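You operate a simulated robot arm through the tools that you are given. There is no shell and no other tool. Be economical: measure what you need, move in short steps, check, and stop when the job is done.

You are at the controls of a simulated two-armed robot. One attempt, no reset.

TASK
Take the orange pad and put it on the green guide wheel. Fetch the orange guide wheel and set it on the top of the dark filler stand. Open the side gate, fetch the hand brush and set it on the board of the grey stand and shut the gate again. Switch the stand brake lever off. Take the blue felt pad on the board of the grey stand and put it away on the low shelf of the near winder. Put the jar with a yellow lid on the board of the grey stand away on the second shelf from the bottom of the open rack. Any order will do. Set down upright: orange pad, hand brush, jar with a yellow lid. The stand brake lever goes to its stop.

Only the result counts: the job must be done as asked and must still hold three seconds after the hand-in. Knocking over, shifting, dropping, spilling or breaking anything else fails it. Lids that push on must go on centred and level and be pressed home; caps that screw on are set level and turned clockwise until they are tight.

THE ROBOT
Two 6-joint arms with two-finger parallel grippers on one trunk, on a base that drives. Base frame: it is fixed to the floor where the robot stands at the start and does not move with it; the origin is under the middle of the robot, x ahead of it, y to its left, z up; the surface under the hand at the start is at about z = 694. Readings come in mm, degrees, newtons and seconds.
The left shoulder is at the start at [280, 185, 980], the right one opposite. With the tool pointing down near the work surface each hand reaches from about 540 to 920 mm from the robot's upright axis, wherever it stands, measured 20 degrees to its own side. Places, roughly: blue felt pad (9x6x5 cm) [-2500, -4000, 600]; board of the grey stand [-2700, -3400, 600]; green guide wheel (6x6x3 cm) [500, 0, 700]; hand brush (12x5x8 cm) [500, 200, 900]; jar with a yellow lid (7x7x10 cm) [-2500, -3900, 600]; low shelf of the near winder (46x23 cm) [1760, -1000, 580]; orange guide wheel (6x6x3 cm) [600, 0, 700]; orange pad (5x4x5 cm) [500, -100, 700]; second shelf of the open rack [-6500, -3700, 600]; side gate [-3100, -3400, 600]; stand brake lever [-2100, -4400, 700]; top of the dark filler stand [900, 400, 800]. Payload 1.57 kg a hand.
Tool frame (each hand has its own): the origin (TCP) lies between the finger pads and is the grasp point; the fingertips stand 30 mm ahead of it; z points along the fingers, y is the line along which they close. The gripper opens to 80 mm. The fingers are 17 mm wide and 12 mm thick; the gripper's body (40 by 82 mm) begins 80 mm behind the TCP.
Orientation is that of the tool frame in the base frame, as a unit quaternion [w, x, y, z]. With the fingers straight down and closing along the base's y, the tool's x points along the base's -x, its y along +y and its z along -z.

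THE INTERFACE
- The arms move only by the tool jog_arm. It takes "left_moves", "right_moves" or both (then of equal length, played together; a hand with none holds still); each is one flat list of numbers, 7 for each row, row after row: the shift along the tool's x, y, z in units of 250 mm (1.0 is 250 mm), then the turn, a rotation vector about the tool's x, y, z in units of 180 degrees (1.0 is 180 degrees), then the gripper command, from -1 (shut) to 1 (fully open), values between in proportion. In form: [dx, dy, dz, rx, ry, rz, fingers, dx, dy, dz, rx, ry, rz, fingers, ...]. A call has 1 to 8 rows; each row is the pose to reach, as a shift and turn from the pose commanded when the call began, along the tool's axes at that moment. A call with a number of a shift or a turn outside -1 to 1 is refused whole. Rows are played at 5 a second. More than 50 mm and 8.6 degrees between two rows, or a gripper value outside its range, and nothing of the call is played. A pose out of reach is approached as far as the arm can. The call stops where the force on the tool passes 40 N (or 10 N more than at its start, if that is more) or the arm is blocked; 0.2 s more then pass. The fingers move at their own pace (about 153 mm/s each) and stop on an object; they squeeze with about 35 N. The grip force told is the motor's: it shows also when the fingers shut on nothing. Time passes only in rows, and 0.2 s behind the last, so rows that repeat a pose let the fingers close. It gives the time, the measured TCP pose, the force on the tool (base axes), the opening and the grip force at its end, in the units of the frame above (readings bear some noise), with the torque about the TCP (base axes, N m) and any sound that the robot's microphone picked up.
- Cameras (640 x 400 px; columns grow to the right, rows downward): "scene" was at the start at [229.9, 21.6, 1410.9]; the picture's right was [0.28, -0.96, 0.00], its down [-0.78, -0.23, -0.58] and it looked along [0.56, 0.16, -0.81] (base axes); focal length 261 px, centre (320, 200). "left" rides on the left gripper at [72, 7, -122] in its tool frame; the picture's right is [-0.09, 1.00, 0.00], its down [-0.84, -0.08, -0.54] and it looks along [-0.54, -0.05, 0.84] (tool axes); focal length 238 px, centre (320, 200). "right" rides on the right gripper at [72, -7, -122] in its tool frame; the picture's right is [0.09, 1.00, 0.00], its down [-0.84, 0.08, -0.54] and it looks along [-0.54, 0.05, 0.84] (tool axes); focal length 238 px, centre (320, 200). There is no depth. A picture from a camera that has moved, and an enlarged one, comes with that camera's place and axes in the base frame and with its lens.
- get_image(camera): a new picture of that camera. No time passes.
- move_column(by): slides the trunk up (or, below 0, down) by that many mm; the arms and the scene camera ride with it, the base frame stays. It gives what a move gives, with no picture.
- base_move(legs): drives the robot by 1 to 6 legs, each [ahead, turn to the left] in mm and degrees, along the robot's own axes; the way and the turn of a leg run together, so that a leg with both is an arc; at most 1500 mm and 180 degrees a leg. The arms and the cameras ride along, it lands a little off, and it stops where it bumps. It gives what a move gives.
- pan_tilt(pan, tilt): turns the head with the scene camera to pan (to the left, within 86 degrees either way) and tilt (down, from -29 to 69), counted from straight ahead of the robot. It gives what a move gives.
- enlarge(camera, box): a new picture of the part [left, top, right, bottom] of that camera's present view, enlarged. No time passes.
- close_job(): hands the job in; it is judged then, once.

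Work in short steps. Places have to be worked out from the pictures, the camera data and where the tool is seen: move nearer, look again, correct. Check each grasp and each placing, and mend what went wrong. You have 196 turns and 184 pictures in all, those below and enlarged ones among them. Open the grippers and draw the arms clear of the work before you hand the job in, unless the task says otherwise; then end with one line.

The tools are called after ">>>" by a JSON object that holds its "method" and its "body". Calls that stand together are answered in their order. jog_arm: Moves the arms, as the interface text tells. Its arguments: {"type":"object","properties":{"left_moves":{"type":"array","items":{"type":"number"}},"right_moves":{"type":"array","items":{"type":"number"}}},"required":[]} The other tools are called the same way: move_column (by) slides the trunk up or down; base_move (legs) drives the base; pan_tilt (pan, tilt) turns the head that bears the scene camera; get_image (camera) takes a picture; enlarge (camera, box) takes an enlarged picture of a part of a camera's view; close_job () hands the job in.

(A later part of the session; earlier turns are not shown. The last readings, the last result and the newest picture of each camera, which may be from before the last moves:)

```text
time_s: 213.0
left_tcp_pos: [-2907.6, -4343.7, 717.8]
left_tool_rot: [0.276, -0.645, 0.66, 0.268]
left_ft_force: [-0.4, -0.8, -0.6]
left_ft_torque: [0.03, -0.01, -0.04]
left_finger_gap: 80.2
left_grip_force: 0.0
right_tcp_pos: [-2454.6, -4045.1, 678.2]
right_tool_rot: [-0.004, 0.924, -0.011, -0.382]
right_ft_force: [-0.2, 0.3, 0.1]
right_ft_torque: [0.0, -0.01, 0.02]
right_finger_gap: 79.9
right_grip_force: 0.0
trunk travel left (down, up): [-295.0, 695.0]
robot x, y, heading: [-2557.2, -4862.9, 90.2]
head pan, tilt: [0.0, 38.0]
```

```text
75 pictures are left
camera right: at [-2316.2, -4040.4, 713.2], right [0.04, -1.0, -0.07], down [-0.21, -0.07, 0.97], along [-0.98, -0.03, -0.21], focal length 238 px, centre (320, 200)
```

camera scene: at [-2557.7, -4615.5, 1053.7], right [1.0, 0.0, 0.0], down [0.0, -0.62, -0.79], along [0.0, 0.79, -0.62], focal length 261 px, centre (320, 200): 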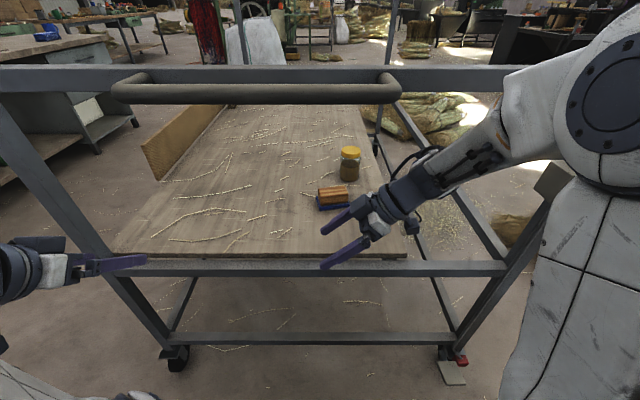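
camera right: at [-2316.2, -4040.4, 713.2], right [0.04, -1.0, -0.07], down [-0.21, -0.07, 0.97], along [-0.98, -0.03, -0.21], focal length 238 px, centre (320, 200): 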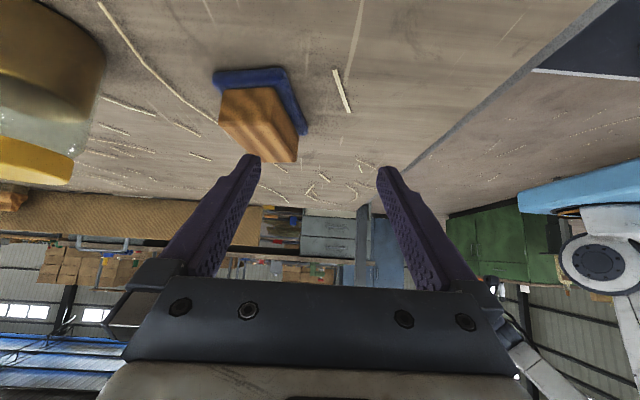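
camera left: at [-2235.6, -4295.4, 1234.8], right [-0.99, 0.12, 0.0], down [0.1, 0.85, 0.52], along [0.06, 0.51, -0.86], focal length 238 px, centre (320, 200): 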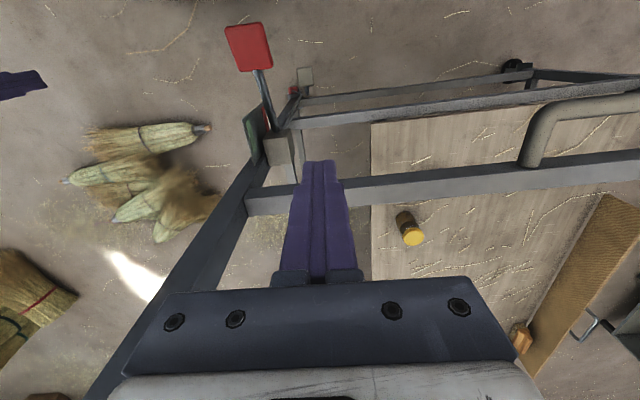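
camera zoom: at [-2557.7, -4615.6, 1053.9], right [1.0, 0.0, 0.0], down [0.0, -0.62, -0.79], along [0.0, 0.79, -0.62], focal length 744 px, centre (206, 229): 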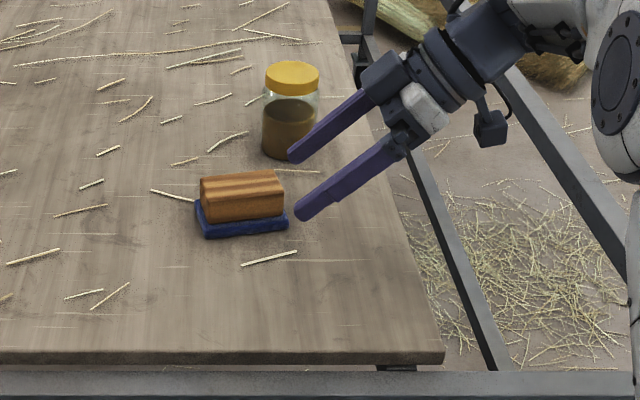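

The pad centre is more like (-2520,-3993), yawed about 10° CCW, and the jar is at (-2460,-3845). I'll shift and rotate to line up.

>>> {"method": "jog_arm", "body": {"right_moves": [-0.005, -0.124, 0.008, -0.02, 0, -0.02, 1, -0.01, -0.248, 0.015, -0.0393, 0, -0.0393, 1, -0.01, -0.248, 0.015, -0.0393, 0, -0.0393, 1]}}

>>> {"method": "get_image", "body": {"camera": "right"}}

>>> {"method": "enlarge", "body": {"camera": "scene", "box": [290, 120, 410, 220]}}

```text
time_s: 213.8
left_tcp_pos: [-2908.6, -4343.2, 717.2]
left_tool_rot: [0.276, -0.644, 0.661, 0.268]
left_ft_force: [-0.1, -0.1, -0.2]
left_ft_torque: [-0.04, 0.0, -0.01]
left_finger_gap: 80.1
left_grip_force: 0.1
right_tcp_pos: [-2456.9, -4003.2, 670.7]
right_tool_rot: [0.03, 0.921, 0.071, -0.381]
right_ft_force: [0.8, 0.0, 0.1]
right_ft_torque: [-0.03, 0.02, 0.01]
right_finger_gap: 79.9
right_grip_force: 0.0
right hand out of reach, approached as far as the arm can: row 2, 3
trunk travel left (down, up): [-295.0, 695.0]
robot x, y, heading: [-2555.5, -4863.2, 89.8]
head pan, tilt: [0.0, 38.0]
```

```text
74 pictures are left
camera right: at [-2321.1, -3975.0, 705.3], right [0.21, -0.97, -0.07], down [-0.2, -0.11, 0.97], along [-0.96, -0.2, -0.21], focal length 238 px, centre (320, 200)
```

right: 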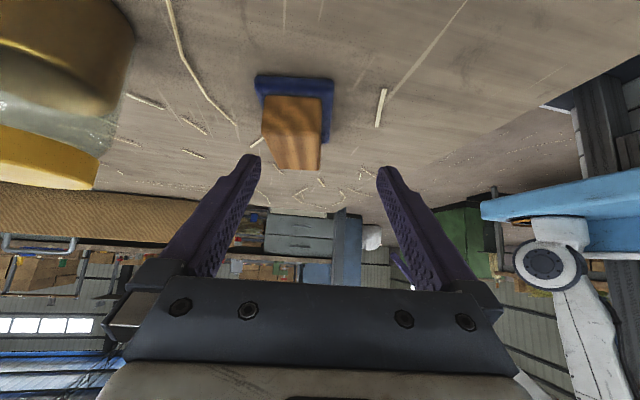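

```text
4.00 times, centred on (350, 170) of scene
camera zoom: at [-2557.7, -4615.4, 1053.7], right [1.0, 0.0, 0.0], down [0.0, -0.62, -0.79], along [0.0, 0.79, -0.62], focal length 1042 px, centre (200, 320)
```

zoom: 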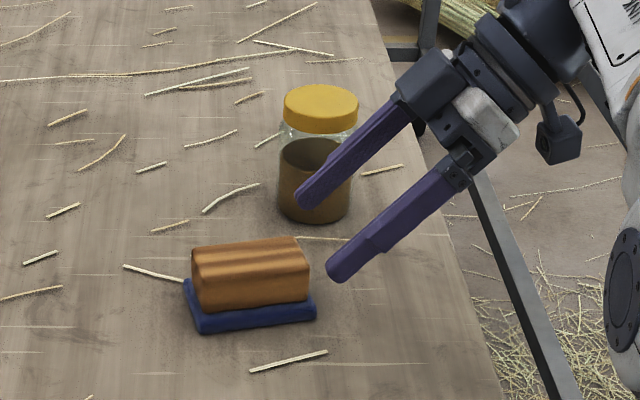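

The reach falls short by about 20 mm. I'll pull the hand south 80 mm and drive the base 80 mm forward.

>>> {"method": "jog_arm", "body": {"right_moves": [0, 0.16, 0, 0, 0, 0, 1, 0, 0.32, 0, 0, 0, 0, 1]}}

>>> {"method": "base_move", "body": {"legs": [[80, 0]]}}

>>> {"method": "enlarge", "body": {"camera": "scene", "box": [290, 120, 450, 260]}}

>>> {"method": "get_image", "body": {"camera": "right"}}

```text
time_s: 214.4
left_tcp_pos: [-2908.2, -4344.5, 717.0]
left_tool_rot: [0.276, -0.645, 0.661, 0.267]
left_ft_force: [0.2, 0.7, -0.6]
left_ft_torque: [0.0, -0.04, -0.01]
left_finger_gap: 79.9
left_grip_force: 0.1
right_tcp_pos: [-2443.1, -4080.4, 669.5]
right_tool_rot: [0.027, 0.922, 0.069, -0.381]
right_ft_force: [0.0, 0.4, -0.1]
right_ft_torque: [0.0, 0.04, 0.01]
right_finger_gap: 80.1
right_grip_force: 0.1
trunk travel left (down, up): [-295.0, 695.0]
robot x, y, heading: [-2556.1, -4863.4, 90.0]
head pan, tilt: [0.0, 38.0]
```

```text
time_s: 215.4
left_tcp_pos: [-2907.7, -4263.5, 716.3]
left_tool_rot: [0.276, -0.645, 0.661, 0.267]
left_ft_force: [1.3, 0.1, 0.3]
left_ft_torque: [-0.02, -0.05, 0.0]
left_finger_gap: 79.8
left_grip_force: 0.0
right_tcp_pos: [-2443.1, -4001.8, 667.8]
right_tool_rot: [0.029, 0.921, 0.069, -0.382]
right_ft_force: [-0.2, 0.5, -0.7]
right_ft_torque: [0.03, -0.02, 0.0]
right_finger_gap: 80.1
right_grip_force: 0.1
trunk travel left (down, up): [-295.0, 695.0]
robot x, y, heading: [-2557.5, -4782.4, 90.2]
head pan, tilt: [0.0, 38.0]
```

```text
2.86 times, centred on (370, 190) of scene
camera zoom: at [-2557.2, -4534.2, 1052.9], right [1.0, 0.0, 0.0], down [0.0, -0.62, -0.79], along [0.0, 0.79, -0.62], focal length 744 px, centre (177, 229)
```

zoom: 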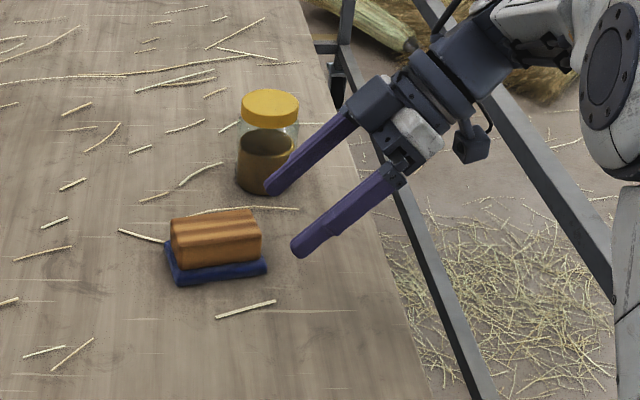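

```text
71 pictures are left
camera right: at [-2308.5, -3972.9, 702.4], right [0.21, -0.97, -0.06], down [-0.19, -0.11, 0.98], along [-0.96, -0.2, -0.21], focal length 238 px, centre (320, 200)
```

right: 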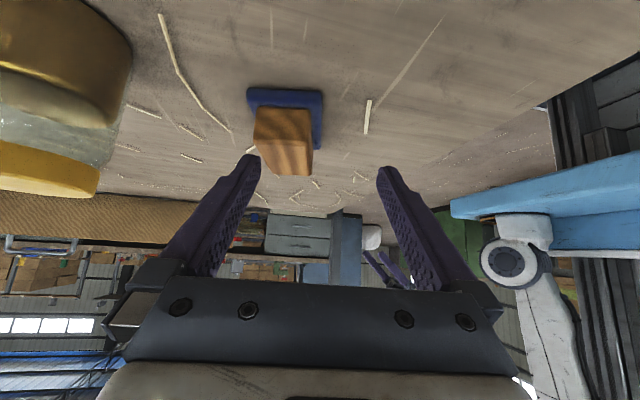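

The pad block centre is at about (-2519,-3986). I'll line up, advance along the tool and close.

>>> {"method": "jog_arm", "body": {"right_moves": [-0.05, -0.108, 0.05, 0, 0, 0, 1, -0.05, -0.108, 0.19, 0, 0, 0, 1, -0.05, -0.108, 0.322, 0, 0, 0, 1, -0.05, -0.108, 0.322, 0, 0, 0, -1, -0.05, -0.108, 0.322, 0, 0, 0, -1]}}

>>> {"method": "enlarge", "body": {"camera": "scene", "box": [290, 120, 450, 260]}}

```text
time_s: 216.6
left_tcp_pos: [-2908.2, -4264.3, 717.9]
left_tool_rot: [0.276, -0.644, 0.661, 0.267]
left_ft_force: [-0.7, 0.4, -0.1]
left_ft_torque: [0.01, 0.01, 0.01]
left_finger_gap: 80.0
left_grip_force: 0.0
right_tcp_pos: [-2513.2, -3985.4, 621.1]
right_tool_rot: [0.03, 0.921, 0.07, -0.381]
right_ft_force: [-0.4, 0.5, 0.3]
right_ft_torque: [-0.04, 0.01, -0.02]
right_finger_gap: 43.4
right_grip_force: 35.3
trunk travel left (down, up): [-295.0, 695.0]
robot x, y, heading: [-2558.0, -4780.2, 90.0]
head pan, tilt: [0.0, 38.0]
```

```text
2.86 times, centred on (370, 190) of scene
camera zoom: at [-2557.6, -4534.9, 1053.7], right [1.0, 0.0, 0.0], down [0.0, -0.62, -0.79], along [0.0, 0.79, -0.62], focal length 744 px, centre (177, 229)
```

zoom: 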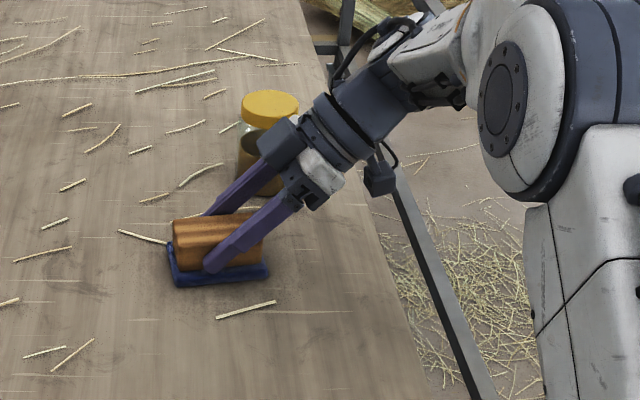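

Pad gripped at 43 mm. I'll lift it and carry it aside to the southeast, clear of the jar.

>>> {"method": "jog_arm", "body": {"right_moves": [-0.085, 0, -0.085, 0, 0, 0, -1, -0.17, 0, -0.17, 0, 0, 0, -1, -0.078, 0.121, -0.262, 0, 0, 0, -1, 0.014, 0.241, -0.354, 0, 0, 0, -1, 0.105, 0.362, -0.445, 0, 0, 0, -1, 0.197, 0.483, -0.537, 0, 0, 0, -1, 0.289, 0.603, -0.629, 0, 0, 0, -1]}}

>>> {"method": "base_move", "body": {"legs": [[60, 0]]}}

>>> {"method": "get_image", "body": {"camera": "scene"}}

```text
time_s: 218.2
left_tcp_pos: [-2907.8, -4263.7, 722.3]
left_tool_rot: [0.276, -0.644, 0.662, 0.267]
left_ft_force: [-0.8, 0.2, -0.2]
left_ft_torque: [0.02, 0.0, 0.0]
left_finger_gap: 80.1
left_grip_force: 0.0
right_tcp_pos: [-2324.9, -4109.9, 688.7]
right_tool_rot: [0.025, 0.922, 0.069, -0.38]
right_ft_force: [0.6, -1.1, -1.0]
right_ft_torque: [0.02, -0.06, 0.02]
right_finger_gap: 43.2
right_grip_force: 34.7
trunk travel left (down, up): [-295.0, 695.0]
robot x, y, heading: [-2558.6, -4784.4, 89.3]
head pan, tilt: [0.0, 38.0]
```

```text
time_s: 219.2
left_tcp_pos: [-2907.2, -4203.6, 717.1]
left_tool_rot: [0.278, -0.643, 0.662, 0.266]
left_ft_force: [-0.2, -0.9, -0.1]
left_ft_torque: [-0.02, -0.03, -0.03]
left_finger_gap: 80.1
left_grip_force: 0.1
right_tcp_pos: [-2328.7, -4049.4, 681.5]
right_tool_rot: [0.029, 0.922, 0.068, -0.381]
right_ft_force: [-1.4, 0.1, -1.0]
right_ft_torque: [0.0, -0.01, 0.02]
right_finger_gap: 43.2
right_grip_force: 35.5
trunk travel left (down, up): [-295.0, 695.0]
robot x, y, heading: [-2559.0, -4723.9, 90.0]
head pan, tilt: [0.0, 38.0]
```

```text
69 pictures are left
camera scene: at [-2558.2, -4474.5, 1053.7], right [1.0, 0.0, 0.0], down [0.0, -0.62, -0.79], along [0.0, 0.79, -0.62], focal length 261 px, centre (320, 200)
```

scene: 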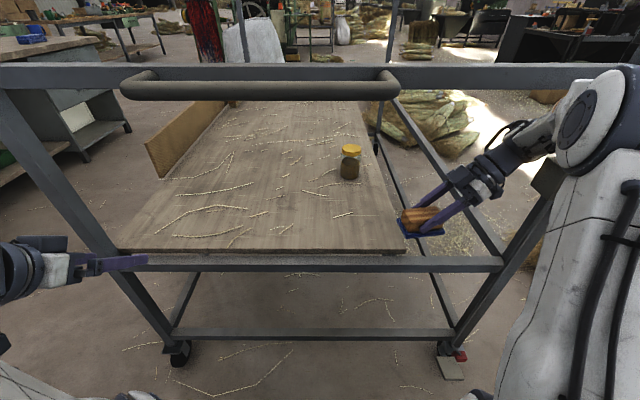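

The lowered right elbow caught the crossbar during that carry and rolled the stand about 105 mm north. I'll correct that at the end with another pull. Now I'll back out with the pad, raise the column and deliver the pad to the winder first.

>>> {"method": "base_move", "body": {"legs": [[-300, 0]]}}

>>> {"method": "move_column", "body": {"by": 200}}

>>> {"method": "get_image", "body": {"camera": "scene"}}

```text
time_s: 220.1
left_tcp_pos: [-2907.5, -4220.4, 716.2]
left_tool_rot: [0.277, -0.644, 0.661, 0.266]
left_ft_force: [0.5, -0.7, -0.5]
left_ft_torque: [0.02, -0.02, 0.03]
left_finger_gap: 80.2
left_grip_force: 0.1
right_tcp_pos: [-2331.1, -4066.7, 683.4]
right_tool_rot: [0.028, 0.922, 0.074, -0.379]
right_ft_force: [-0.8, -0.2, -1.0]
right_ft_torque: [0.01, -0.01, -0.01]
right_finger_gap: 43.0
right_grip_force: 34.3
trunk travel left (down, up): [-295.0, 695.0]
robot x, y, heading: [-2557.0, -4740.3, 90.1]
head pan, tilt: [0.0, 38.0]
stopped in leg 1: the robot was blocked; the commanded pose is now the measured one
```

```text
time_s: 221.3
left_tcp_pos: [-2904.7, -4219.0, 819.4]
left_tool_rot: [0.276, -0.643, 0.663, 0.267]
left_ft_force: [-0.1, -1.2, 0.0]
left_ft_torque: [0.05, -0.02, -0.03]
left_finger_gap: 80.0
left_grip_force: 0.1
right_tcp_pos: [-2340.4, -4050.5, 720.0]
right_tool_rot: [0.078, 0.905, 0.062, -0.413]
right_ft_force: [-0.1, 0.3, -0.6]
right_ft_torque: [0.02, -0.01, -0.03]
right_finger_gap: 43.3
right_grip_force: 34.7
trunk travel left (down, up): [-399.0, 591.0]
robot x, y, heading: [-2558.6, -4739.8, 90.6]
head pan, tilt: [0.0, 38.0]
stopped: the arm was blocked; the commanded pose is now the measured one
```

```text
68 pictures are left
camera scene: at [-2555.4, -4489.4, 1155.1], right [1.0, 0.01, -0.01], down [0.0, -0.62, -0.79], along [-0.01, 0.79, -0.62], focal length 261 px, centre (320, 200)
```

scene: 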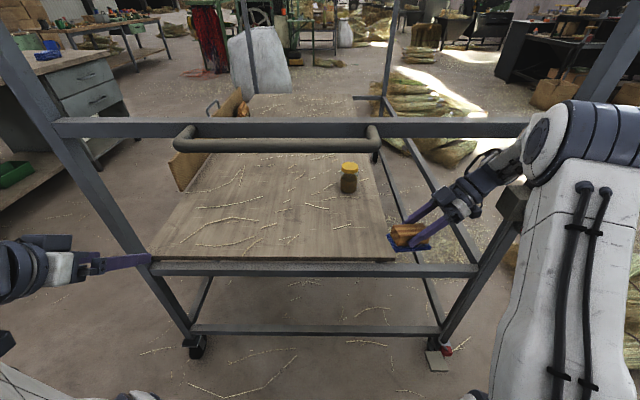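

The base was blocked because the right elbow is hooked behind the crossbar. I'll lower the column back at once, then stretch the right arm forward to drop the elbow.

>>> {"method": "move_column", "body": {"by": -104}}

>>> {"method": "get_image", "body": {"camera": "scene"}}

```text
time_s: 222.7
left_tcp_pos: [-2910.3, -4222.8, 715.6]
left_tool_rot: [0.277, -0.645, 0.661, 0.266]
left_ft_force: [-0.3, -0.3, -0.7]
left_ft_torque: [-0.01, -0.01, -0.03]
left_finger_gap: 80.1
left_grip_force: 0.1
right_tcp_pos: [-2347.1, -4057.5, 622.8]
right_tool_rot: [0.08, 0.907, 0.066, -0.408]
right_ft_force: [0.4, -0.7, 2.9]
right_ft_torque: [0.05, -0.03, -0.01]
right_finger_gap: 43.6
right_grip_force: 35.0
trunk travel left (down, up): [-295.0, 695.0]
robot x, y, heading: [-2556.5, -4738.4, 90.5]
head pan, tilt: [0.0, 38.0]
```

```text
67 pictures are left
camera scene: at [-2562.4, -4493.5, 1053.3], right [1.0, 0.01, 0.0], down [0.01, -0.62, -0.79], along [-0.01, 0.79, -0.62], focal length 261 px, centre (320, 200)
```

scene: 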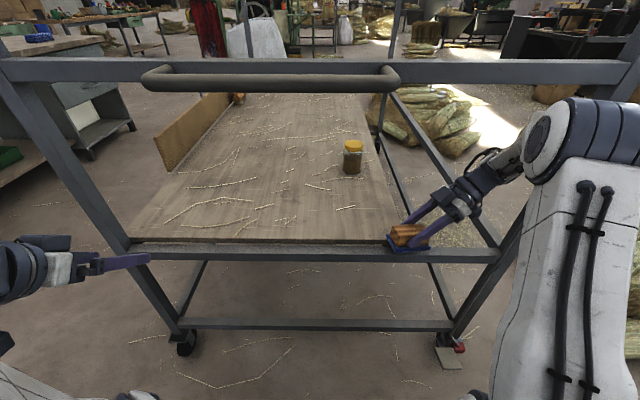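

The elbow's top is wedged under the crossbar. I'll shift the pad 60 mm east, off the board's corner, drop the column 70 mm to free the elbow, and back out.

>>> {"method": "jog_arm", "body": {"right_moves": [0.043, 0.016, -0.067, 0, 0, 0, -1, 0.086, 0.032, -0.134, 0, 0, 0, -1, 0.128, 0.048, -0.2, 0, 0, 0, -1]}}

>>> {"method": "move_column", "body": {"by": -70}}

>>> {"method": "get_image", "body": {"camera": "scene"}}

```text
time_s: 223.7
left_tcp_pos: [-2910.5, -4220.9, 714.5]
left_tool_rot: [0.279, -0.643, 0.663, 0.263]
left_ft_force: [0.0, -1.1, 0.3]
left_ft_torque: [0.01, -0.02, 0.0]
left_finger_gap: 80.0
left_grip_force: 0.1
right_tcp_pos: [-2338.3, -4051.6, 628.6]
right_tool_rot: [0.112, 0.899, 0.117, -0.407]
right_ft_force: [-0.6, 0.3, -1.5]
right_ft_torque: [0.0, 0.0, 0.01]
right_finger_gap: 43.5
right_grip_force: 35.1
trunk travel left (down, up): [-295.0, 695.0]
robot x, y, heading: [-2556.9, -4739.7, 91.5]
head pan, tilt: [0.0, 38.0]
stopped in row 3 (right hand): the arm was blocked; the commanded pose is now the measured one
```

```text
time_s: 224.2
left_tcp_pos: [-2910.1, -4220.1, 693.0]
left_tool_rot: [0.279, -0.644, 0.662, 0.265]
left_ft_force: [-0.4, -0.3, -0.1]
left_ft_torque: [-0.02, 0.01, 0.01]
left_finger_gap: 80.1
left_grip_force: 0.1
right_tcp_pos: [-2337.6, -4050.4, 621.2]
right_tool_rot: [0.106, 0.898, 0.126, -0.408]
right_ft_force: [7.2, -8.5, 26.6]
right_ft_torque: [0.31, 0.12, 0.03]
right_finger_gap: 43.3
right_grip_force: 35.2
trunk travel left (down, up): [-274.0, 716.0]
robot x, y, heading: [-2558.2, -4741.7, 91.2]
head pan, tilt: [0.0, 38.0]
stopped: the force on the tool passed its limit at 68 N (the readings are from after the stop); the commanded pose is now the measured one
```

```text
66 pictures are left
camera scene: at [-2565.3, -4493.2, 1032.2], right [1.0, 0.02, 0.0], down [0.01, -0.62, -0.79], along [-0.02, 0.79, -0.62], focal length 261 px, centre (320, 200)
```

scene: 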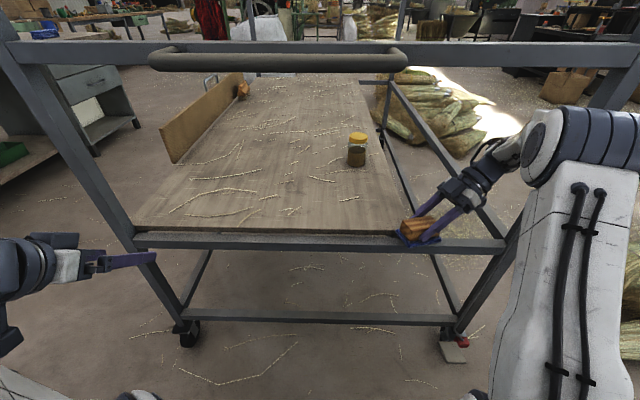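

The forearm or elbow may be pressing against the southeast post. I'll look closer before moving again.

>>> {"method": "enlarge", "body": {"camera": "scene", "box": [380, 40, 640, 280]}}

>>> {"method": "get_image", "body": {"camera": "right"}}

```text
1.67 times, centred on (510, 160) of scene
camera zoom: at [-2565.3, -4493.2, 1032.2], right [1.0, 0.02, 0.0], down [0.01, -0.62, -0.79], along [-0.02, 0.79, -0.62], focal length 434 px, centre (3, 267)
```

zoom: 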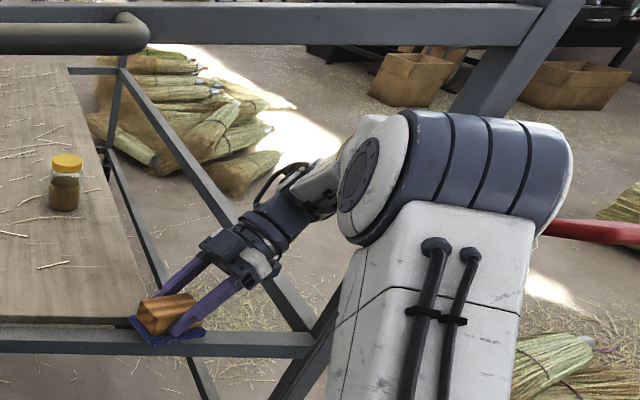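

```text
64 pictures are left
camera right: at [-2207.0, -3998.0, 643.1], right [0.37, -0.93, 0.02], down [-0.13, -0.03, 0.99], along [-0.92, -0.37, -0.13], focal length 238 px, centre (320, 200)
```

right: 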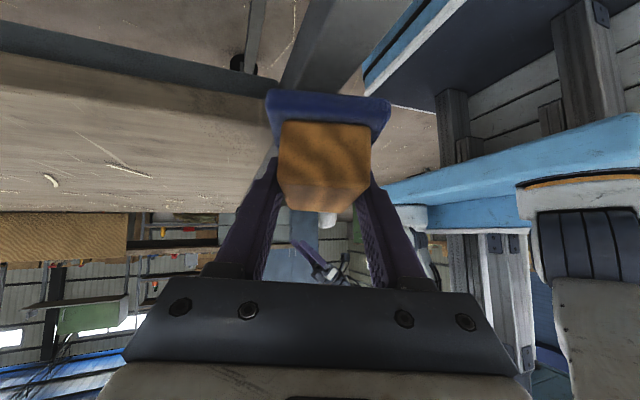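

The elbow sits between the post and the lever arm. I'll raise the hand and move it west so the elbow swings away from the post.

>>> {"method": "jog_arm", "body": {"right_moves": [-0.061, 0.007, -0.052, 0, 0, 0, -1, -0.122, 0.014, -0.103, 0, 0, 0, -1, -0.217, -0.033, 0.003, 0, 0, 0, -1, -0.312, -0.08, 0.109, 0, 0, 0, -1, -0.408, -0.127, 0.215, 0, 0, 0, -1, -0.503, -0.174, 0.321, 0, 0, 0, -1]}}

>>> {"method": "get_image", "body": {"camera": "scene"}}

```text
time_s: 225.6
left_tcp_pos: [-2910.2, -4220.2, 693.9]
left_tool_rot: [0.278, -0.644, 0.661, 0.266]
left_ft_force: [-0.3, 0.4, 0.4]
left_ft_torque: [0.0, 0.03, 0.03]
left_finger_gap: 79.8
left_grip_force: 0.1
right_tcp_pos: [-2485.6, -4050.3, 658.7]
right_tool_rot: [0.104, 0.899, 0.123, -0.406]
right_ft_force: [0.0, 0.1, -0.3]
right_ft_torque: [-0.03, -0.01, 0.01]
right_finger_gap: 43.3
right_grip_force: 34.9
trunk travel left (down, up): [-274.0, 716.0]
robot x, y, heading: [-2557.9, -4739.3, 91.6]
head pan, tilt: [0.0, 38.0]
```

```text
63 pictures are left
camera scene: at [-2564.5, -4492.7, 1032.2], right [1.0, 0.02, 0.0], down [0.01, -0.62, -0.79], along [-0.02, 0.79, -0.62], focal length 261 px, centre (320, 200)
```

scene: 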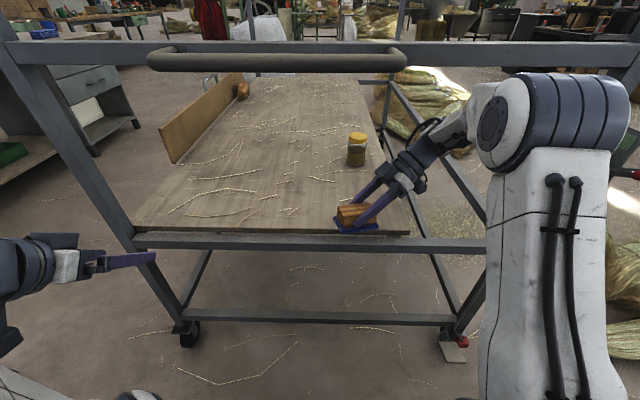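

Free now, with the elbow clear to the west. I'll back the base out.

>>> {"method": "base_move", "body": {"legs": [[-150, 0]]}}

>>> {"method": "get_image", "body": {"camera": "scene"}}

```text
time_s: 227.0
left_tcp_pos: [-2906.6, -4372.6, 693.1]
left_tool_rot: [0.279, -0.643, 0.662, 0.265]
left_ft_force: [0.0, -0.2, -0.4]
left_ft_torque: [-0.02, -0.05, 0.0]
left_finger_gap: 80.0
left_grip_force: 0.0
right_tcp_pos: [-2483.3, -4199.9, 657.8]
right_tool_rot: [0.103, 0.899, 0.122, -0.407]
right_ft_force: [0.7, 0.3, -0.6]
right_ft_torque: [0.02, -0.03, 0.01]
right_finger_gap: 43.1
right_grip_force: 34.8
trunk travel left (down, up): [-274.0, 716.0]
robot x, y, heading: [-2558.7, -4894.8, 91.2]
head pan, tilt: [0.0, 38.0]
```

```text
62 pictures are left
camera scene: at [-2561.2, -4644.0, 1032.2], right [1.0, 0.02, 0.0], down [0.01, -0.62, -0.79], along [-0.02, 0.79, -0.62], focal length 261 px, centre (320, 200)
```

scene: 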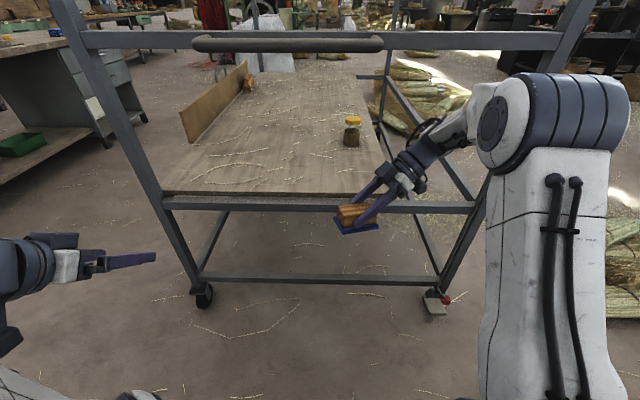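

Clear. I'll back out fully, raise the column, and head east toward the winder, looking ahead on the way.

>>> {"method": "base_move", "body": {"legs": [[-170, 0]]}}

>>> {"method": "move_column", "body": {"by": 300}}

>>> {"method": "base_move", "body": {"legs": [[0, -91.2], [1500, 0], [400, 0], [0, 60]]}}

>>> {"method": "pan_tilt", "body": {"pan": -10, "tilt": 22}}

>>> {"method": "get_image", "body": {"camera": "scene"}}

```text
time_s: 228.5
left_tcp_pos: [-2902.3, -4542.3, 693.6]
left_tool_rot: [0.279, -0.643, 0.662, 0.264]
left_ft_force: [-0.1, 0.6, -0.2]
left_ft_torque: [-0.02, -0.01, 0.0]
left_finger_gap: 80.0
left_grip_force: 0.0
right_tcp_pos: [-2478.0, -4370.7, 658.3]
right_tool_rot: [0.105, 0.899, 0.123, -0.408]
right_ft_force: [-0.2, 0.3, -0.8]
right_ft_torque: [0.01, -0.01, -0.01]
right_finger_gap: 43.5
right_grip_force: 35.0
trunk travel left (down, up): [-274.0, 716.0]
robot x, y, heading: [-2552.6, -5060.6, 91.2]
head pan, tilt: [0.0, 38.0]
```

```text
time_s: 231.5
left_tcp_pos: [-2902.4, -4542.4, 994.1]
left_tool_rot: [0.278, -0.644, 0.662, 0.265]
left_ft_force: [0.4, -0.4, 0.7]
left_ft_torque: [-0.02, -0.04, -0.01]
left_finger_gap: 80.0
left_grip_force: 0.0
right_tcp_pos: [-2479.6, -4371.2, 958.1]
right_tool_rot: [0.104, 0.9, 0.122, -0.406]
right_ft_force: [0.3, 0.4, -0.7]
right_ft_torque: [-0.02, -0.01, 0.02]
right_finger_gap: 43.3
right_grip_force: 35.5
trunk travel left (down, up): [-574.0, 416.0]
robot x, y, heading: [-2553.1, -5058.1, 91.2]
head pan, tilt: [0.0, 38.0]
```

```text
time_s: 247.4
left_tcp_pos: [-691.6, -4442.1, 993.3]
left_tool_rot: [0.34, -0.437, 0.813, 0.178]
left_ft_force: [-0.4, -0.6, 0.1]
left_ft_torque: [0.04, 0.02, -0.02]
left_finger_gap: 80.2
left_grip_force: 0.0
right_tcp_pos: [-241.5, -4519.9, 957.7]
right_tool_rot: [-0.011, 0.898, -0.127, -0.42]
right_ft_force: [-0.2, 0.2, -1.2]
right_ft_torque: [0.0, -0.04, -0.01]
right_finger_gap: 43.2
right_grip_force: 34.9
trunk travel left (down, up): [-574.0, 416.0]
robot x, y, heading: [-664.9, -5069.3, 59.6]
head pan, tilt: [0.0, 38.0]
```

```text
time_s: 248.2
left_tcp_pos: [-692.1, -4441.7, 993.3]
left_tool_rot: [0.34, -0.439, 0.812, 0.179]
left_ft_force: [-0.1, -0.4, 0.4]
left_ft_torque: [0.01, -0.01, 0.01]
left_finger_gap: 80.1
left_grip_force: 0.0
right_tcp_pos: [-242.0, -4518.6, 957.7]
right_tool_rot: [-0.011, 0.898, -0.127, -0.42]
right_ft_force: [-1.2, -0.5, -1.2]
right_ft_torque: [0.0, 0.02, 0.0]
right_finger_gap: 43.4
right_grip_force: 35.3
trunk travel left (down, up): [-574.0, 416.0]
robot x, y, heading: [-662.8, -5067.2, 59.6]
head pan, tilt: [-10.0, 22.0]
```

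```text
61 pictures are left
camera scene: at [-525.5, -4858.0, 1357.3], right [0.76, -0.65, 0.0], down [-0.24, -0.29, -0.93], along [0.6, 0.71, -0.38], focal length 261 px, centre (320, 200)
```

scene: 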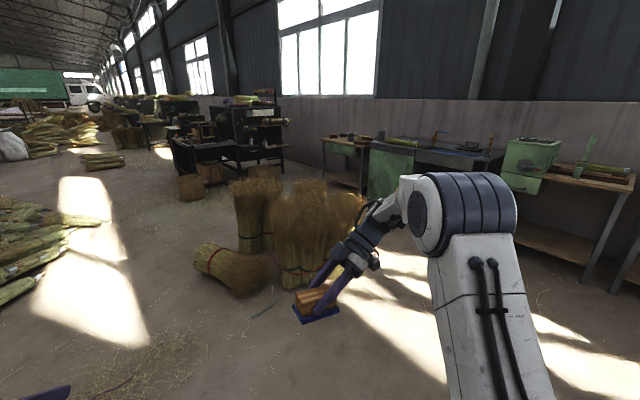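

The bales lie east of x≈-130. I'll drive north along x≈-560, then turn toward the winder and look.

>>> {"method": "base_move", "body": {"legs": [[0, 28.3], [1500, 0], [1300, 0], [0, -70], [700, 0]]}}

>>> {"method": "pan_tilt", "body": {"pan": 10, "tilt": 22}}

>>> {"method": "get_image", "body": {"camera": "scene"}}

```text
time_s: 253.9
left_tcp_pos: [-963.7, -3743.8, 992.8]
left_tool_rot: [0.282, -0.634, 0.672, 0.26]
left_ft_force: [0.6, 0.0, 0.4]
left_ft_torque: [0.03, 0.05, 0.05]
left_finger_gap: 79.7
left_grip_force: 0.0
right_tcp_pos: [-534.2, -3586.2, 957.8]
right_tool_rot: [0.101, 0.901, 0.108, -0.408]
right_ft_force: [0.2, 0.7, -1.0]
right_ft_torque: [0.01, 0.02, 0.01]
right_finger_gap: 43.1
right_grip_force: 35.3
trunk travel left (down, up): [-574.0, 416.0]
robot x, y, heading: [-620.2, -4273.8, 89.9]
head pan, tilt: [-10.0, 22.0]
stopped in leg 2: the robot was blocked; the commanded pose is now the measured one
```

```text
time_s: 254.8
left_tcp_pos: [-962.5, -3743.4, 993.8]
left_tool_rot: [0.283, -0.633, 0.672, 0.259]
left_ft_force: [0.2, 0.0, -0.1]
left_ft_torque: [-0.01, -0.02, 0.02]
left_finger_gap: 80.1
left_grip_force: 0.1
right_tcp_pos: [-532.8, -3586.0, 955.9]
right_tool_rot: [0.099, 0.901, 0.107, -0.408]
right_ft_force: [-0.3, 0.6, -1.7]
right_ft_torque: [0.0, 0.0, -0.03]
right_finger_gap: 42.9
right_grip_force: 34.5
trunk travel left (down, up): [-574.0, 416.0]
robot x, y, heading: [-619.8, -4273.7, 89.7]
head pan, tilt: [10.0, 22.0]
```

```text
60 pictures are left
camera scene: at [-636.2, -4021.6, 1357.4], right [0.99, 0.17, 0.0], down [0.06, -0.37, -0.93], along [-0.15, 0.91, -0.37], focal length 261 px, centre (320, 200)
```

scene: 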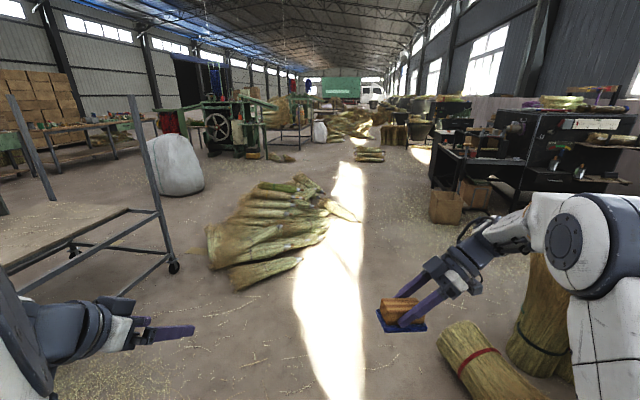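

Something low on the left, probably the broom bundle's end, blocked the base. I'll back off, shift east to x≈-480 and go on north.

>>> {"method": "base_move", "body": {"legs": [[-150, 0], [0, -25], [330, 0], [0, 25], [1500, 0], [450, 0]]}}

>>> {"method": "pan_tilt", "body": {"pan": -55, "tilt": 22}}

>>> {"method": "get_image", "body": {"camera": "scene"}}

```text
time_s: 262.6
left_tcp_pos: [-847.2, -3384.4, 992.3]
left_tool_rot: [0.275, -0.652, 0.654, 0.266]
left_ft_force: [0.4, 0.0, 0.0]
left_ft_torque: [0.03, -0.04, -0.04]
left_finger_gap: 80.0
left_grip_force: 0.1
right_tcp_pos: [-426.0, -3205.5, 954.9]
right_tool_rot: [0.11, 0.898, 0.132, -0.406]
right_ft_force: [0.0, -0.2, -1.6]
right_ft_torque: [0.01, -0.01, 0.04]
right_finger_gap: 43.5
right_grip_force: 34.6
trunk travel left (down, up): [-574.0, 416.0]
robot x, y, heading: [-469.7, -3896.6, 98.0]
head pan, tilt: [10.0, 22.0]
stopped in leg 5: the robot was blocked; the commanded pose is now the measured one
```

```text
time_s: 264.0
left_tcp_pos: [-848.4, -3383.8, 992.0]
left_tool_rot: [0.276, -0.652, 0.655, 0.266]
left_ft_force: [0.5, 0.5, -0.3]
left_ft_torque: [-0.01, 0.02, 0.0]
left_finger_gap: 80.0
left_grip_force: 0.1
right_tcp_pos: [-427.8, -3207.2, 955.2]
right_tool_rot: [0.11, 0.898, 0.133, -0.405]
right_ft_force: [-0.1, 0.5, -1.5]
right_ft_torque: [0.01, 0.01, 0.0]
right_finger_gap: 43.1
right_grip_force: 35.2
trunk travel left (down, up): [-574.0, 416.0]
robot x, y, heading: [-471.8, -3896.5, 98.1]
head pan, tilt: [-55.0, 22.0]
```

```text
59 pictures are left
camera scene: at [-427.7, -3673.5, 1357.4], right [0.68, -0.73, 0.0], down [-0.27, -0.26, -0.93], along [0.68, 0.63, -0.37], focal length 261 px, centre (320, 200)
```

scene: 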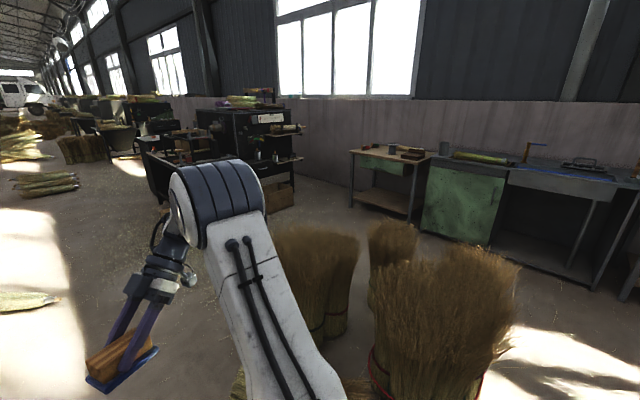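

Blocked again, likely at the left front. I'll look down there.

>>> {"method": "pan_tilt", "body": {"pan": 25, "tilt": 55}}

>>> {"method": "get_image", "body": {"camera": "scene"}}

```text
time_s: 265.5
left_tcp_pos: [-848.4, -3385.1, 993.3]
left_tool_rot: [0.275, -0.653, 0.653, 0.267]
left_ft_force: [0.8, -0.4, -1.1]
left_ft_torque: [0.01, -0.01, -0.02]
left_finger_gap: 79.7
left_grip_force: 0.1
right_tcp_pos: [-426.1, -3206.6, 956.1]
right_tool_rot: [0.111, 0.898, 0.133, -0.406]
right_ft_force: [0.1, 0.0, -1.1]
right_ft_torque: [0.02, 0.01, 0.05]
right_finger_gap: 43.3
right_grip_force: 34.7
trunk travel left (down, up): [-574.0, 416.0]
robot x, y, heading: [-471.1, -3893.6, 98.1]
head pan, tilt: [25.0, 55.0]
```

```text
58 pictures are left
camera scene: at [-533.5, -3672.1, 1312.6], right [0.86, 0.51, 0.0], down [0.4, -0.68, -0.62], along [-0.31, 0.53, -0.79], focal length 261 px, centre (320, 200)
```

scene: 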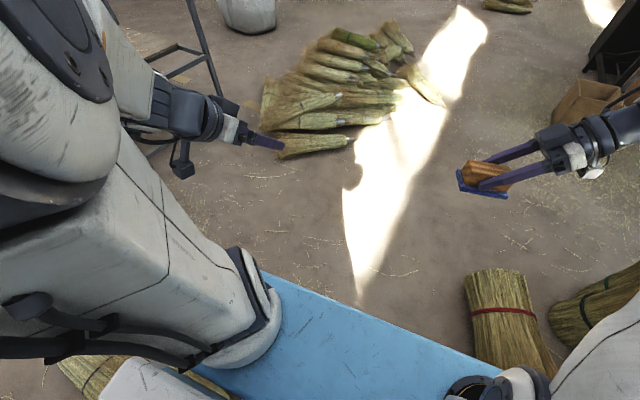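

Nothing obvious is visible; an object may be hidden just in front of the base. I'll back up 350 mm and look down ahead.

>>> {"method": "base_move", "body": {"legs": [[-350, 0]]}}

>>> {"method": "pan_tilt", "body": {"pan": 5, "tilt": 60}}

>>> {"method": "get_image", "body": {"camera": "scene"}}

```text
time_s: 267.8
left_tcp_pos: [-799.5, -3731.0, 992.5]
left_tool_rot: [-0.274, 0.653, -0.653, -0.268]
left_ft_force: [-0.3, 0.0, 0.2]
left_ft_torque: [-0.01, 0.02, 0.03]
left_finger_gap: 80.0
left_grip_force: 0.1
right_tcp_pos: [-377.2, -3552.3, 955.3]
right_tool_rot: [0.111, 0.898, 0.133, -0.405]
right_ft_force: [0.2, 0.7, 0.1]
right_ft_torque: [0.02, 0.01, 0.02]
right_finger_gap: 43.4
right_grip_force: 34.8
trunk travel left (down, up): [-574.0, 416.0]
robot x, y, heading: [-424.1, -4241.4, 98.3]
head pan, tilt: [25.0, 55.0]
```

```text
time_s: 268.6
left_tcp_pos: [-799.5, -3730.1, 990.9]
left_tool_rot: [0.275, -0.653, 0.654, 0.264]
left_ft_force: [-0.1, 0.2, 0.7]
left_ft_torque: [0.03, 0.0, -0.03]
left_finger_gap: 80.0
left_grip_force: 0.1
right_tcp_pos: [-377.6, -3551.0, 954.5]
right_tool_rot: [0.11, 0.898, 0.133, -0.405]
right_ft_force: [0.5, -0.8, -0.2]
right_ft_torque: [0.0, 0.0, -0.01]
right_finger_gap: 43.5
right_grip_force: 35.0
trunk travel left (down, up): [-574.0, 416.0]
robot x, y, heading: [-423.7, -4241.9, 98.2]
head pan, tilt: [5.0, 60.0]
```

```text
57 pictures are left
camera scene: at [-482.4, -4017.9, 1311.3], right [0.87, 0.49, 0.0], down [0.39, -0.69, -0.6], along [-0.3, 0.53, -0.8], focal length 261 px, centre (320, 200)
```

scene: 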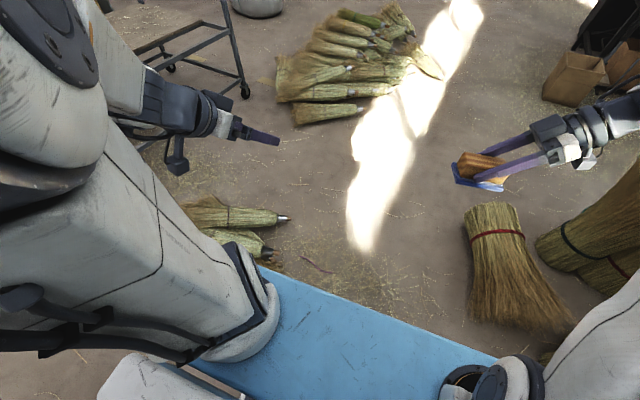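

The gap between the brooms and the bales is too tight. I'll go around the east side of the bales instead, by x≈1450.

>>> {"method": "base_move", "body": {"legs": [[0, -106], [1500, 0], [390, 0], [0, 97.8]]}}

>>> {"method": "pan_tilt", "body": {"pan": 0, "tilt": 28}}

>>> {"method": "get_image", "body": {"camera": "scene"}}

```text
time_s: 282.4
left_tcp_pos: [2021.1, -4297.2, 987.0]
left_tool_rot: [0.371, 0.125, 0.918, -0.063]
left_ft_force: [-11.8, -3.6, 10.8]
left_ft_torque: [0.4, -0.23, 0.31]
left_finger_gap: 73.4
left_grip_force: 0.0
right_tcp_pos: [2073.4, -4757.4, 956.4]
right_tool_rot: [-0.258, 0.644, -0.64, -0.331]
right_ft_force: [0.2, -1.0, -0.4]
right_ft_torque: [-0.01, 0.01, -0.01]
right_finger_gap: 43.4
right_grip_force: 35.1
trunk travel left (down, up): [-574.0, 416.0]
robot x, y, heading: [1426.2, -4513.1, -8.3]
head pan, tilt: [5.0, 60.0]
stopped in leg 3: the force on the tool passed its limit at 93 N (the readings are from after the stop); the commanded pose is now the measured one
```

```text
time_s: 283.4
left_tcp_pos: [2020.8, -4298.9, 986.1]
left_tool_rot: [0.371, 0.127, 0.918, -0.064]
left_ft_force: [-18.1, 1.4, -13.8]
left_ft_torque: [-0.52, 0.84, 0.73]
left_finger_gap: 76.3
left_grip_force: 0.1
right_tcp_pos: [2072.7, -4757.8, 955.8]
right_tool_rot: [-0.257, 0.643, -0.641, -0.331]
right_ft_force: [0.6, 0.0, -0.4]
right_ft_torque: [-0.04, -0.03, -0.01]
right_finger_gap: 43.4
right_grip_force: 34.8
trunk travel left (down, up): [-574.0, 416.0]
robot x, y, heading: [1423.5, -4518.8, -8.4]
head pan, tilt: [0.0, 28.0]
```

```text
56 pictures are left
camera scene: at [1672.7, -4551.3, 1347.6], right [-0.15, -0.99, 0.0], down [-0.47, 0.07, -0.88], along [0.87, -0.13, -0.47], focal length 261 px, centre (320, 200)
```

scene: 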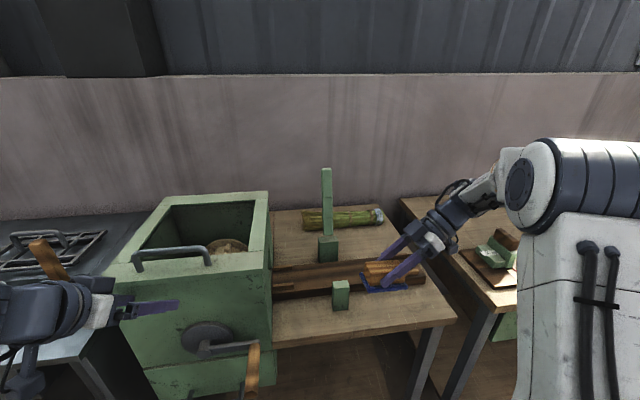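

The left hand touched the green bench machine: the benches are nearer than I judged. I'll back off at once, then turn north and look.

>>> {"method": "base_move", "body": {"legs": [[-420, 0], [0, 98]]}}

>>> {"method": "get_image", "body": {"camera": "scene"}}

```text
time_s: 290.1
left_tcp_pos: [720.9, -3887.7, 988.4]
left_tool_rot: [0.293, -0.602, 0.704, 0.236]
left_ft_force: [-0.3, -0.5, -0.5]
left_ft_torque: [0.01, -0.01, -0.02]
left_finger_gap: 80.2
left_grip_force: 0.0
right_tcp_pos: [1170.9, -3781.6, 955.4]
right_tool_rot: [0.076, 0.906, 0.056, -0.414]
right_ft_force: [0.8, -0.2, -0.6]
right_ft_torque: [0.01, 0.02, -0.02]
right_finger_gap: 43.0
right_grip_force: 35.4
trunk travel left (down, up): [-574.0, 416.0]
robot x, y, heading: [1008.3, -4455.4, 88.4]
head pan, tilt: [0.0, 28.0]
```

```text
55 pictures are left
camera scene: at [1015.5, -4201.6, 1347.8], right [1.0, -0.03, 0.0], down [-0.01, -0.47, -0.88], along [0.02, 0.88, -0.47], focal length 261 px, centre (320, 200)
```

scene: 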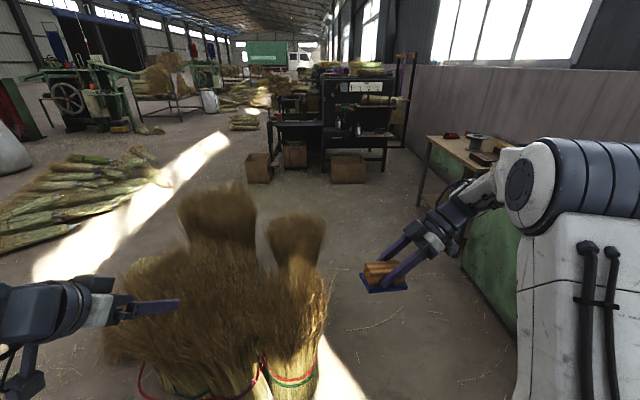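

The winder stands ahead with its shelf facing me. I'll zoom in on it.

>>> {"method": "enlarge", "body": {"camera": "scene", "box": [260, 60, 430, 200]}}

>>> {"method": "base_move", "body": {"legs": [[0, -28.2], [500, 0], [370, 30], [1300, 0]]}}

>>> {"method": "get_image", "body": {"camera": "scene"}}

```text
2.86 times, centred on (345, 130) of scene
camera zoom: at [1015.5, -4201.6, 1347.8], right [1.0, -0.03, 0.0], down [-0.01, -0.47, -0.88], along [0.02, 0.88, -0.47], focal length 744 px, centre (249, 400)
```

zoom: 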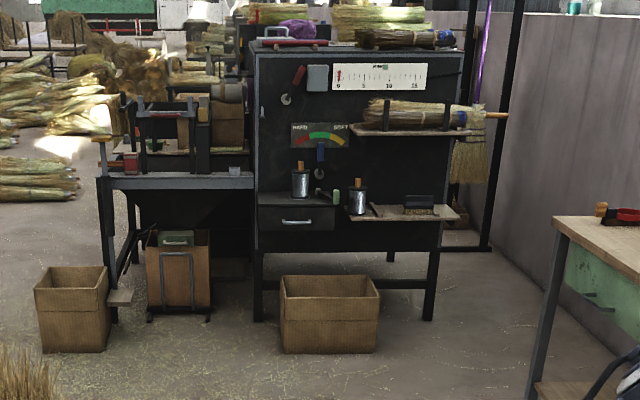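

```text
time_s: 302.6
left_tcp_pos: [1055.6, -1804.0, 988.1]
left_tool_rot: [0.29, -0.611, 0.696, 0.24]
left_ft_force: [0.9, 0.2, -0.1]
left_ft_torque: [0.01, 0.0, -0.02]
left_finger_gap: 79.7
left_grip_force: 0.1
right_tcp_pos: [1503.5, -1685.9, 954.3]
right_tool_rot: [0.082, 0.905, 0.068, -0.412]
right_ft_force: [0.0, 0.5, -0.8]
right_ft_torque: [-0.02, -0.02, 0.01]
right_finger_gap: 43.1
right_grip_force: 35.1
trunk travel left (down, up): [-574.0, 416.0]
robot x, y, heading: [1360.4, -2362.4, 90.1]
head pan, tilt: [0.0, 28.0]
```

```text
53 pictures are left
camera scene: at [1358.0, -2110.6, 1347.8], right [1.0, 0.0, 0.0], down [0.0, -0.47, -0.88], along [0.0, 0.88, -0.47], focal length 261 px, centre (320, 200)
```

scene: 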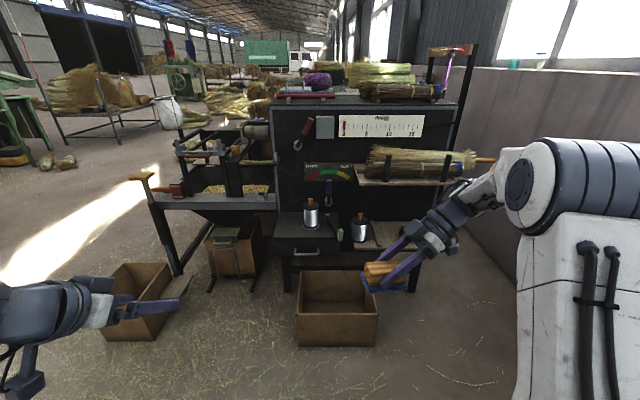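

The winder's low shelf is behind the pad in this view. I'll straighten the pad's tilt, raise the hand, and look at the shelf.

>>> {"method": "jog_arm", "body": {"right_moves": [-0.136, 0.017, -0.117, 0.0215, 0.007, 0.007, -1, -0.272, 0.033, -0.233, 0.043, 0.015, 0.013, -1, -0.409, 0.05, -0.35, 0.0646, 0.022, 0.02, -1, -0.545, 0.066, -0.466, 0.0646, 0.022, 0.02, -1]}}

>>> {"method": "enlarge", "body": {"camera": "scene", "box": [290, 150, 450, 290]}}

```text
time_s: 303.6
left_tcp_pos: [1056.3, -1804.1, 988.1]
left_tool_rot: [0.291, -0.611, 0.696, 0.24]
left_ft_force: [-0.1, 0.1, -1.0]
left_ft_torque: [-0.02, 0.0, 0.02]
left_finger_gap: 79.9
left_grip_force: 0.1
right_tcp_pos: [1502.0, -1686.5, 1136.9]
right_tool_rot: [0.0, 0.924, -0.001, -0.383]
right_ft_force: [-0.5, -0.2, -1.0]
right_ft_torque: [-0.01, 0.0, 0.02]
right_finger_gap: 43.4
right_grip_force: 35.3
trunk travel left (down, up): [-574.0, 416.0]
robot x, y, heading: [1355.8, -2361.4, 89.8]
head pan, tilt: [0.0, 28.0]
```

```text
2.86 times, centred on (370, 220) of scene
camera zoom: at [1358.0, -2110.5, 1347.7], right [1.0, 0.0, 0.0], down [0.0, -0.47, -0.88], along [0.0, 0.88, -0.47], focal length 744 px, centre (177, 143)
```

zoom: 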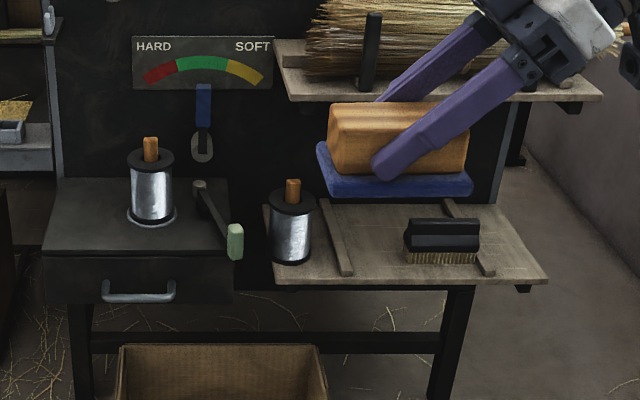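

The shelf spans x≈1530–1980, y≈-1154…-922 at z≈580, with a spool and a brush on it; x≈1655–1740 is free. I'll move to x≈1500 and swing the hand to point forward.

>>> {"method": "base_move", "body": {"legs": [[0, -20.8], [400, 0], [0, 20.9]]}}

>>> {"method": "jog_arm", "body": {"right_moves": [0, 0, 0, 0.0322, 0, 0.0322, -1, 0, 0, 0, 0.0644, 0, 0.0644, -1, 0, 0, 0, 0.0966, 0, 0.0966, -1, 0, 0, 0, 0.1288, 0, 0.1288, -1, 0, 0, 0, 0.161, 0, 0.161, -1, 0, 0, 0, 0.1932, 0, 0.1932, -1, 0, 0, 0, 0.2254, 0, 0.2254, -1, 0, 0, 0, 0.2576, 0, 0.2576, -1]}}

>>> {"method": "jog_arm", "body": {"right_moves": [0, 0, 0, 0.032, 0, 0.032, -1, 0, 0, 0, 0.064, 0, 0.064, -1, 0, 0, 0, 0.096, 0, 0.096, -1]}}

```text
time_s: 308.3
left_tcp_pos: [1197.8, -1431.5, 989.4]
left_tool_rot: [0.291, -0.611, 0.696, 0.241]
left_ft_force: [-0.1, 0.6, 0.0]
left_ft_torque: [-0.02, 0.0, 0.04]
left_finger_gap: 80.3
left_grip_force: 0.1
right_tcp_pos: [1645.1, -1314.5, 1136.2]
right_tool_rot: [0.0, 0.924, -0.001, -0.383]
right_ft_force: [-0.6, -0.5, -1.6]
right_ft_torque: [0.01, 0.01, 0.0]
right_finger_gap: 43.3
right_grip_force: 34.5
trunk travel left (down, up): [-574.0, 416.0]
robot x, y, heading: [1500.9, -1990.1, 89.7]
head pan, tilt: [0.0, 28.0]
```

```text
time_s: 310.1
left_tcp_pos: [1199.0, -1431.3, 988.7]
left_tool_rot: [0.29, -0.612, 0.696, 0.24]
left_ft_force: [-0.3, -0.5, -0.7]
left_ft_torque: [0.0, 0.02, 0.02]
left_finger_gap: 80.0
left_grip_force: 0.1
right_tcp_pos: [1646.1, -1313.4, 1135.9]
right_tool_rot: [-0.208, 0.776, -0.501, -0.321]
right_ft_force: [-0.4, -0.8, -1.4]
right_ft_torque: [-0.01, -0.03, -0.01]
right_finger_gap: 43.1
right_grip_force: 35.1
trunk travel left (down, up): [-574.0, 416.0]
robot x, y, heading: [1501.0, -1993.8, 89.9]
head pan, tilt: [0.0, 28.0]
```

```text
time_s: 310.9
left_tcp_pos: [1197.5, -1432.0, 988.4]
left_tool_rot: [0.29, -0.611, 0.697, 0.24]
left_ft_force: [0.1, -0.5, 0.8]
left_ft_torque: [0.0, -0.02, 0.0]
left_finger_gap: 80.0
left_grip_force: 0.0
right_tcp_pos: [1678.5, -1314.0, 1125.6]
right_tool_rot: [-0.247, 0.694, -0.607, -0.297]
right_ft_force: [0.8, 0.3, -1.2]
right_ft_torque: [0.01, 0.03, 0.0]
right_finger_gap: 43.3
right_grip_force: 35.1
right hand out of reach, approached as far as the arm can: row 2, 3
trunk travel left (down, up): [-574.0, 416.0]
robot x, y, heading: [1498.5, -1992.4, 89.8]
head pan, tilt: [0.0, 28.0]
```

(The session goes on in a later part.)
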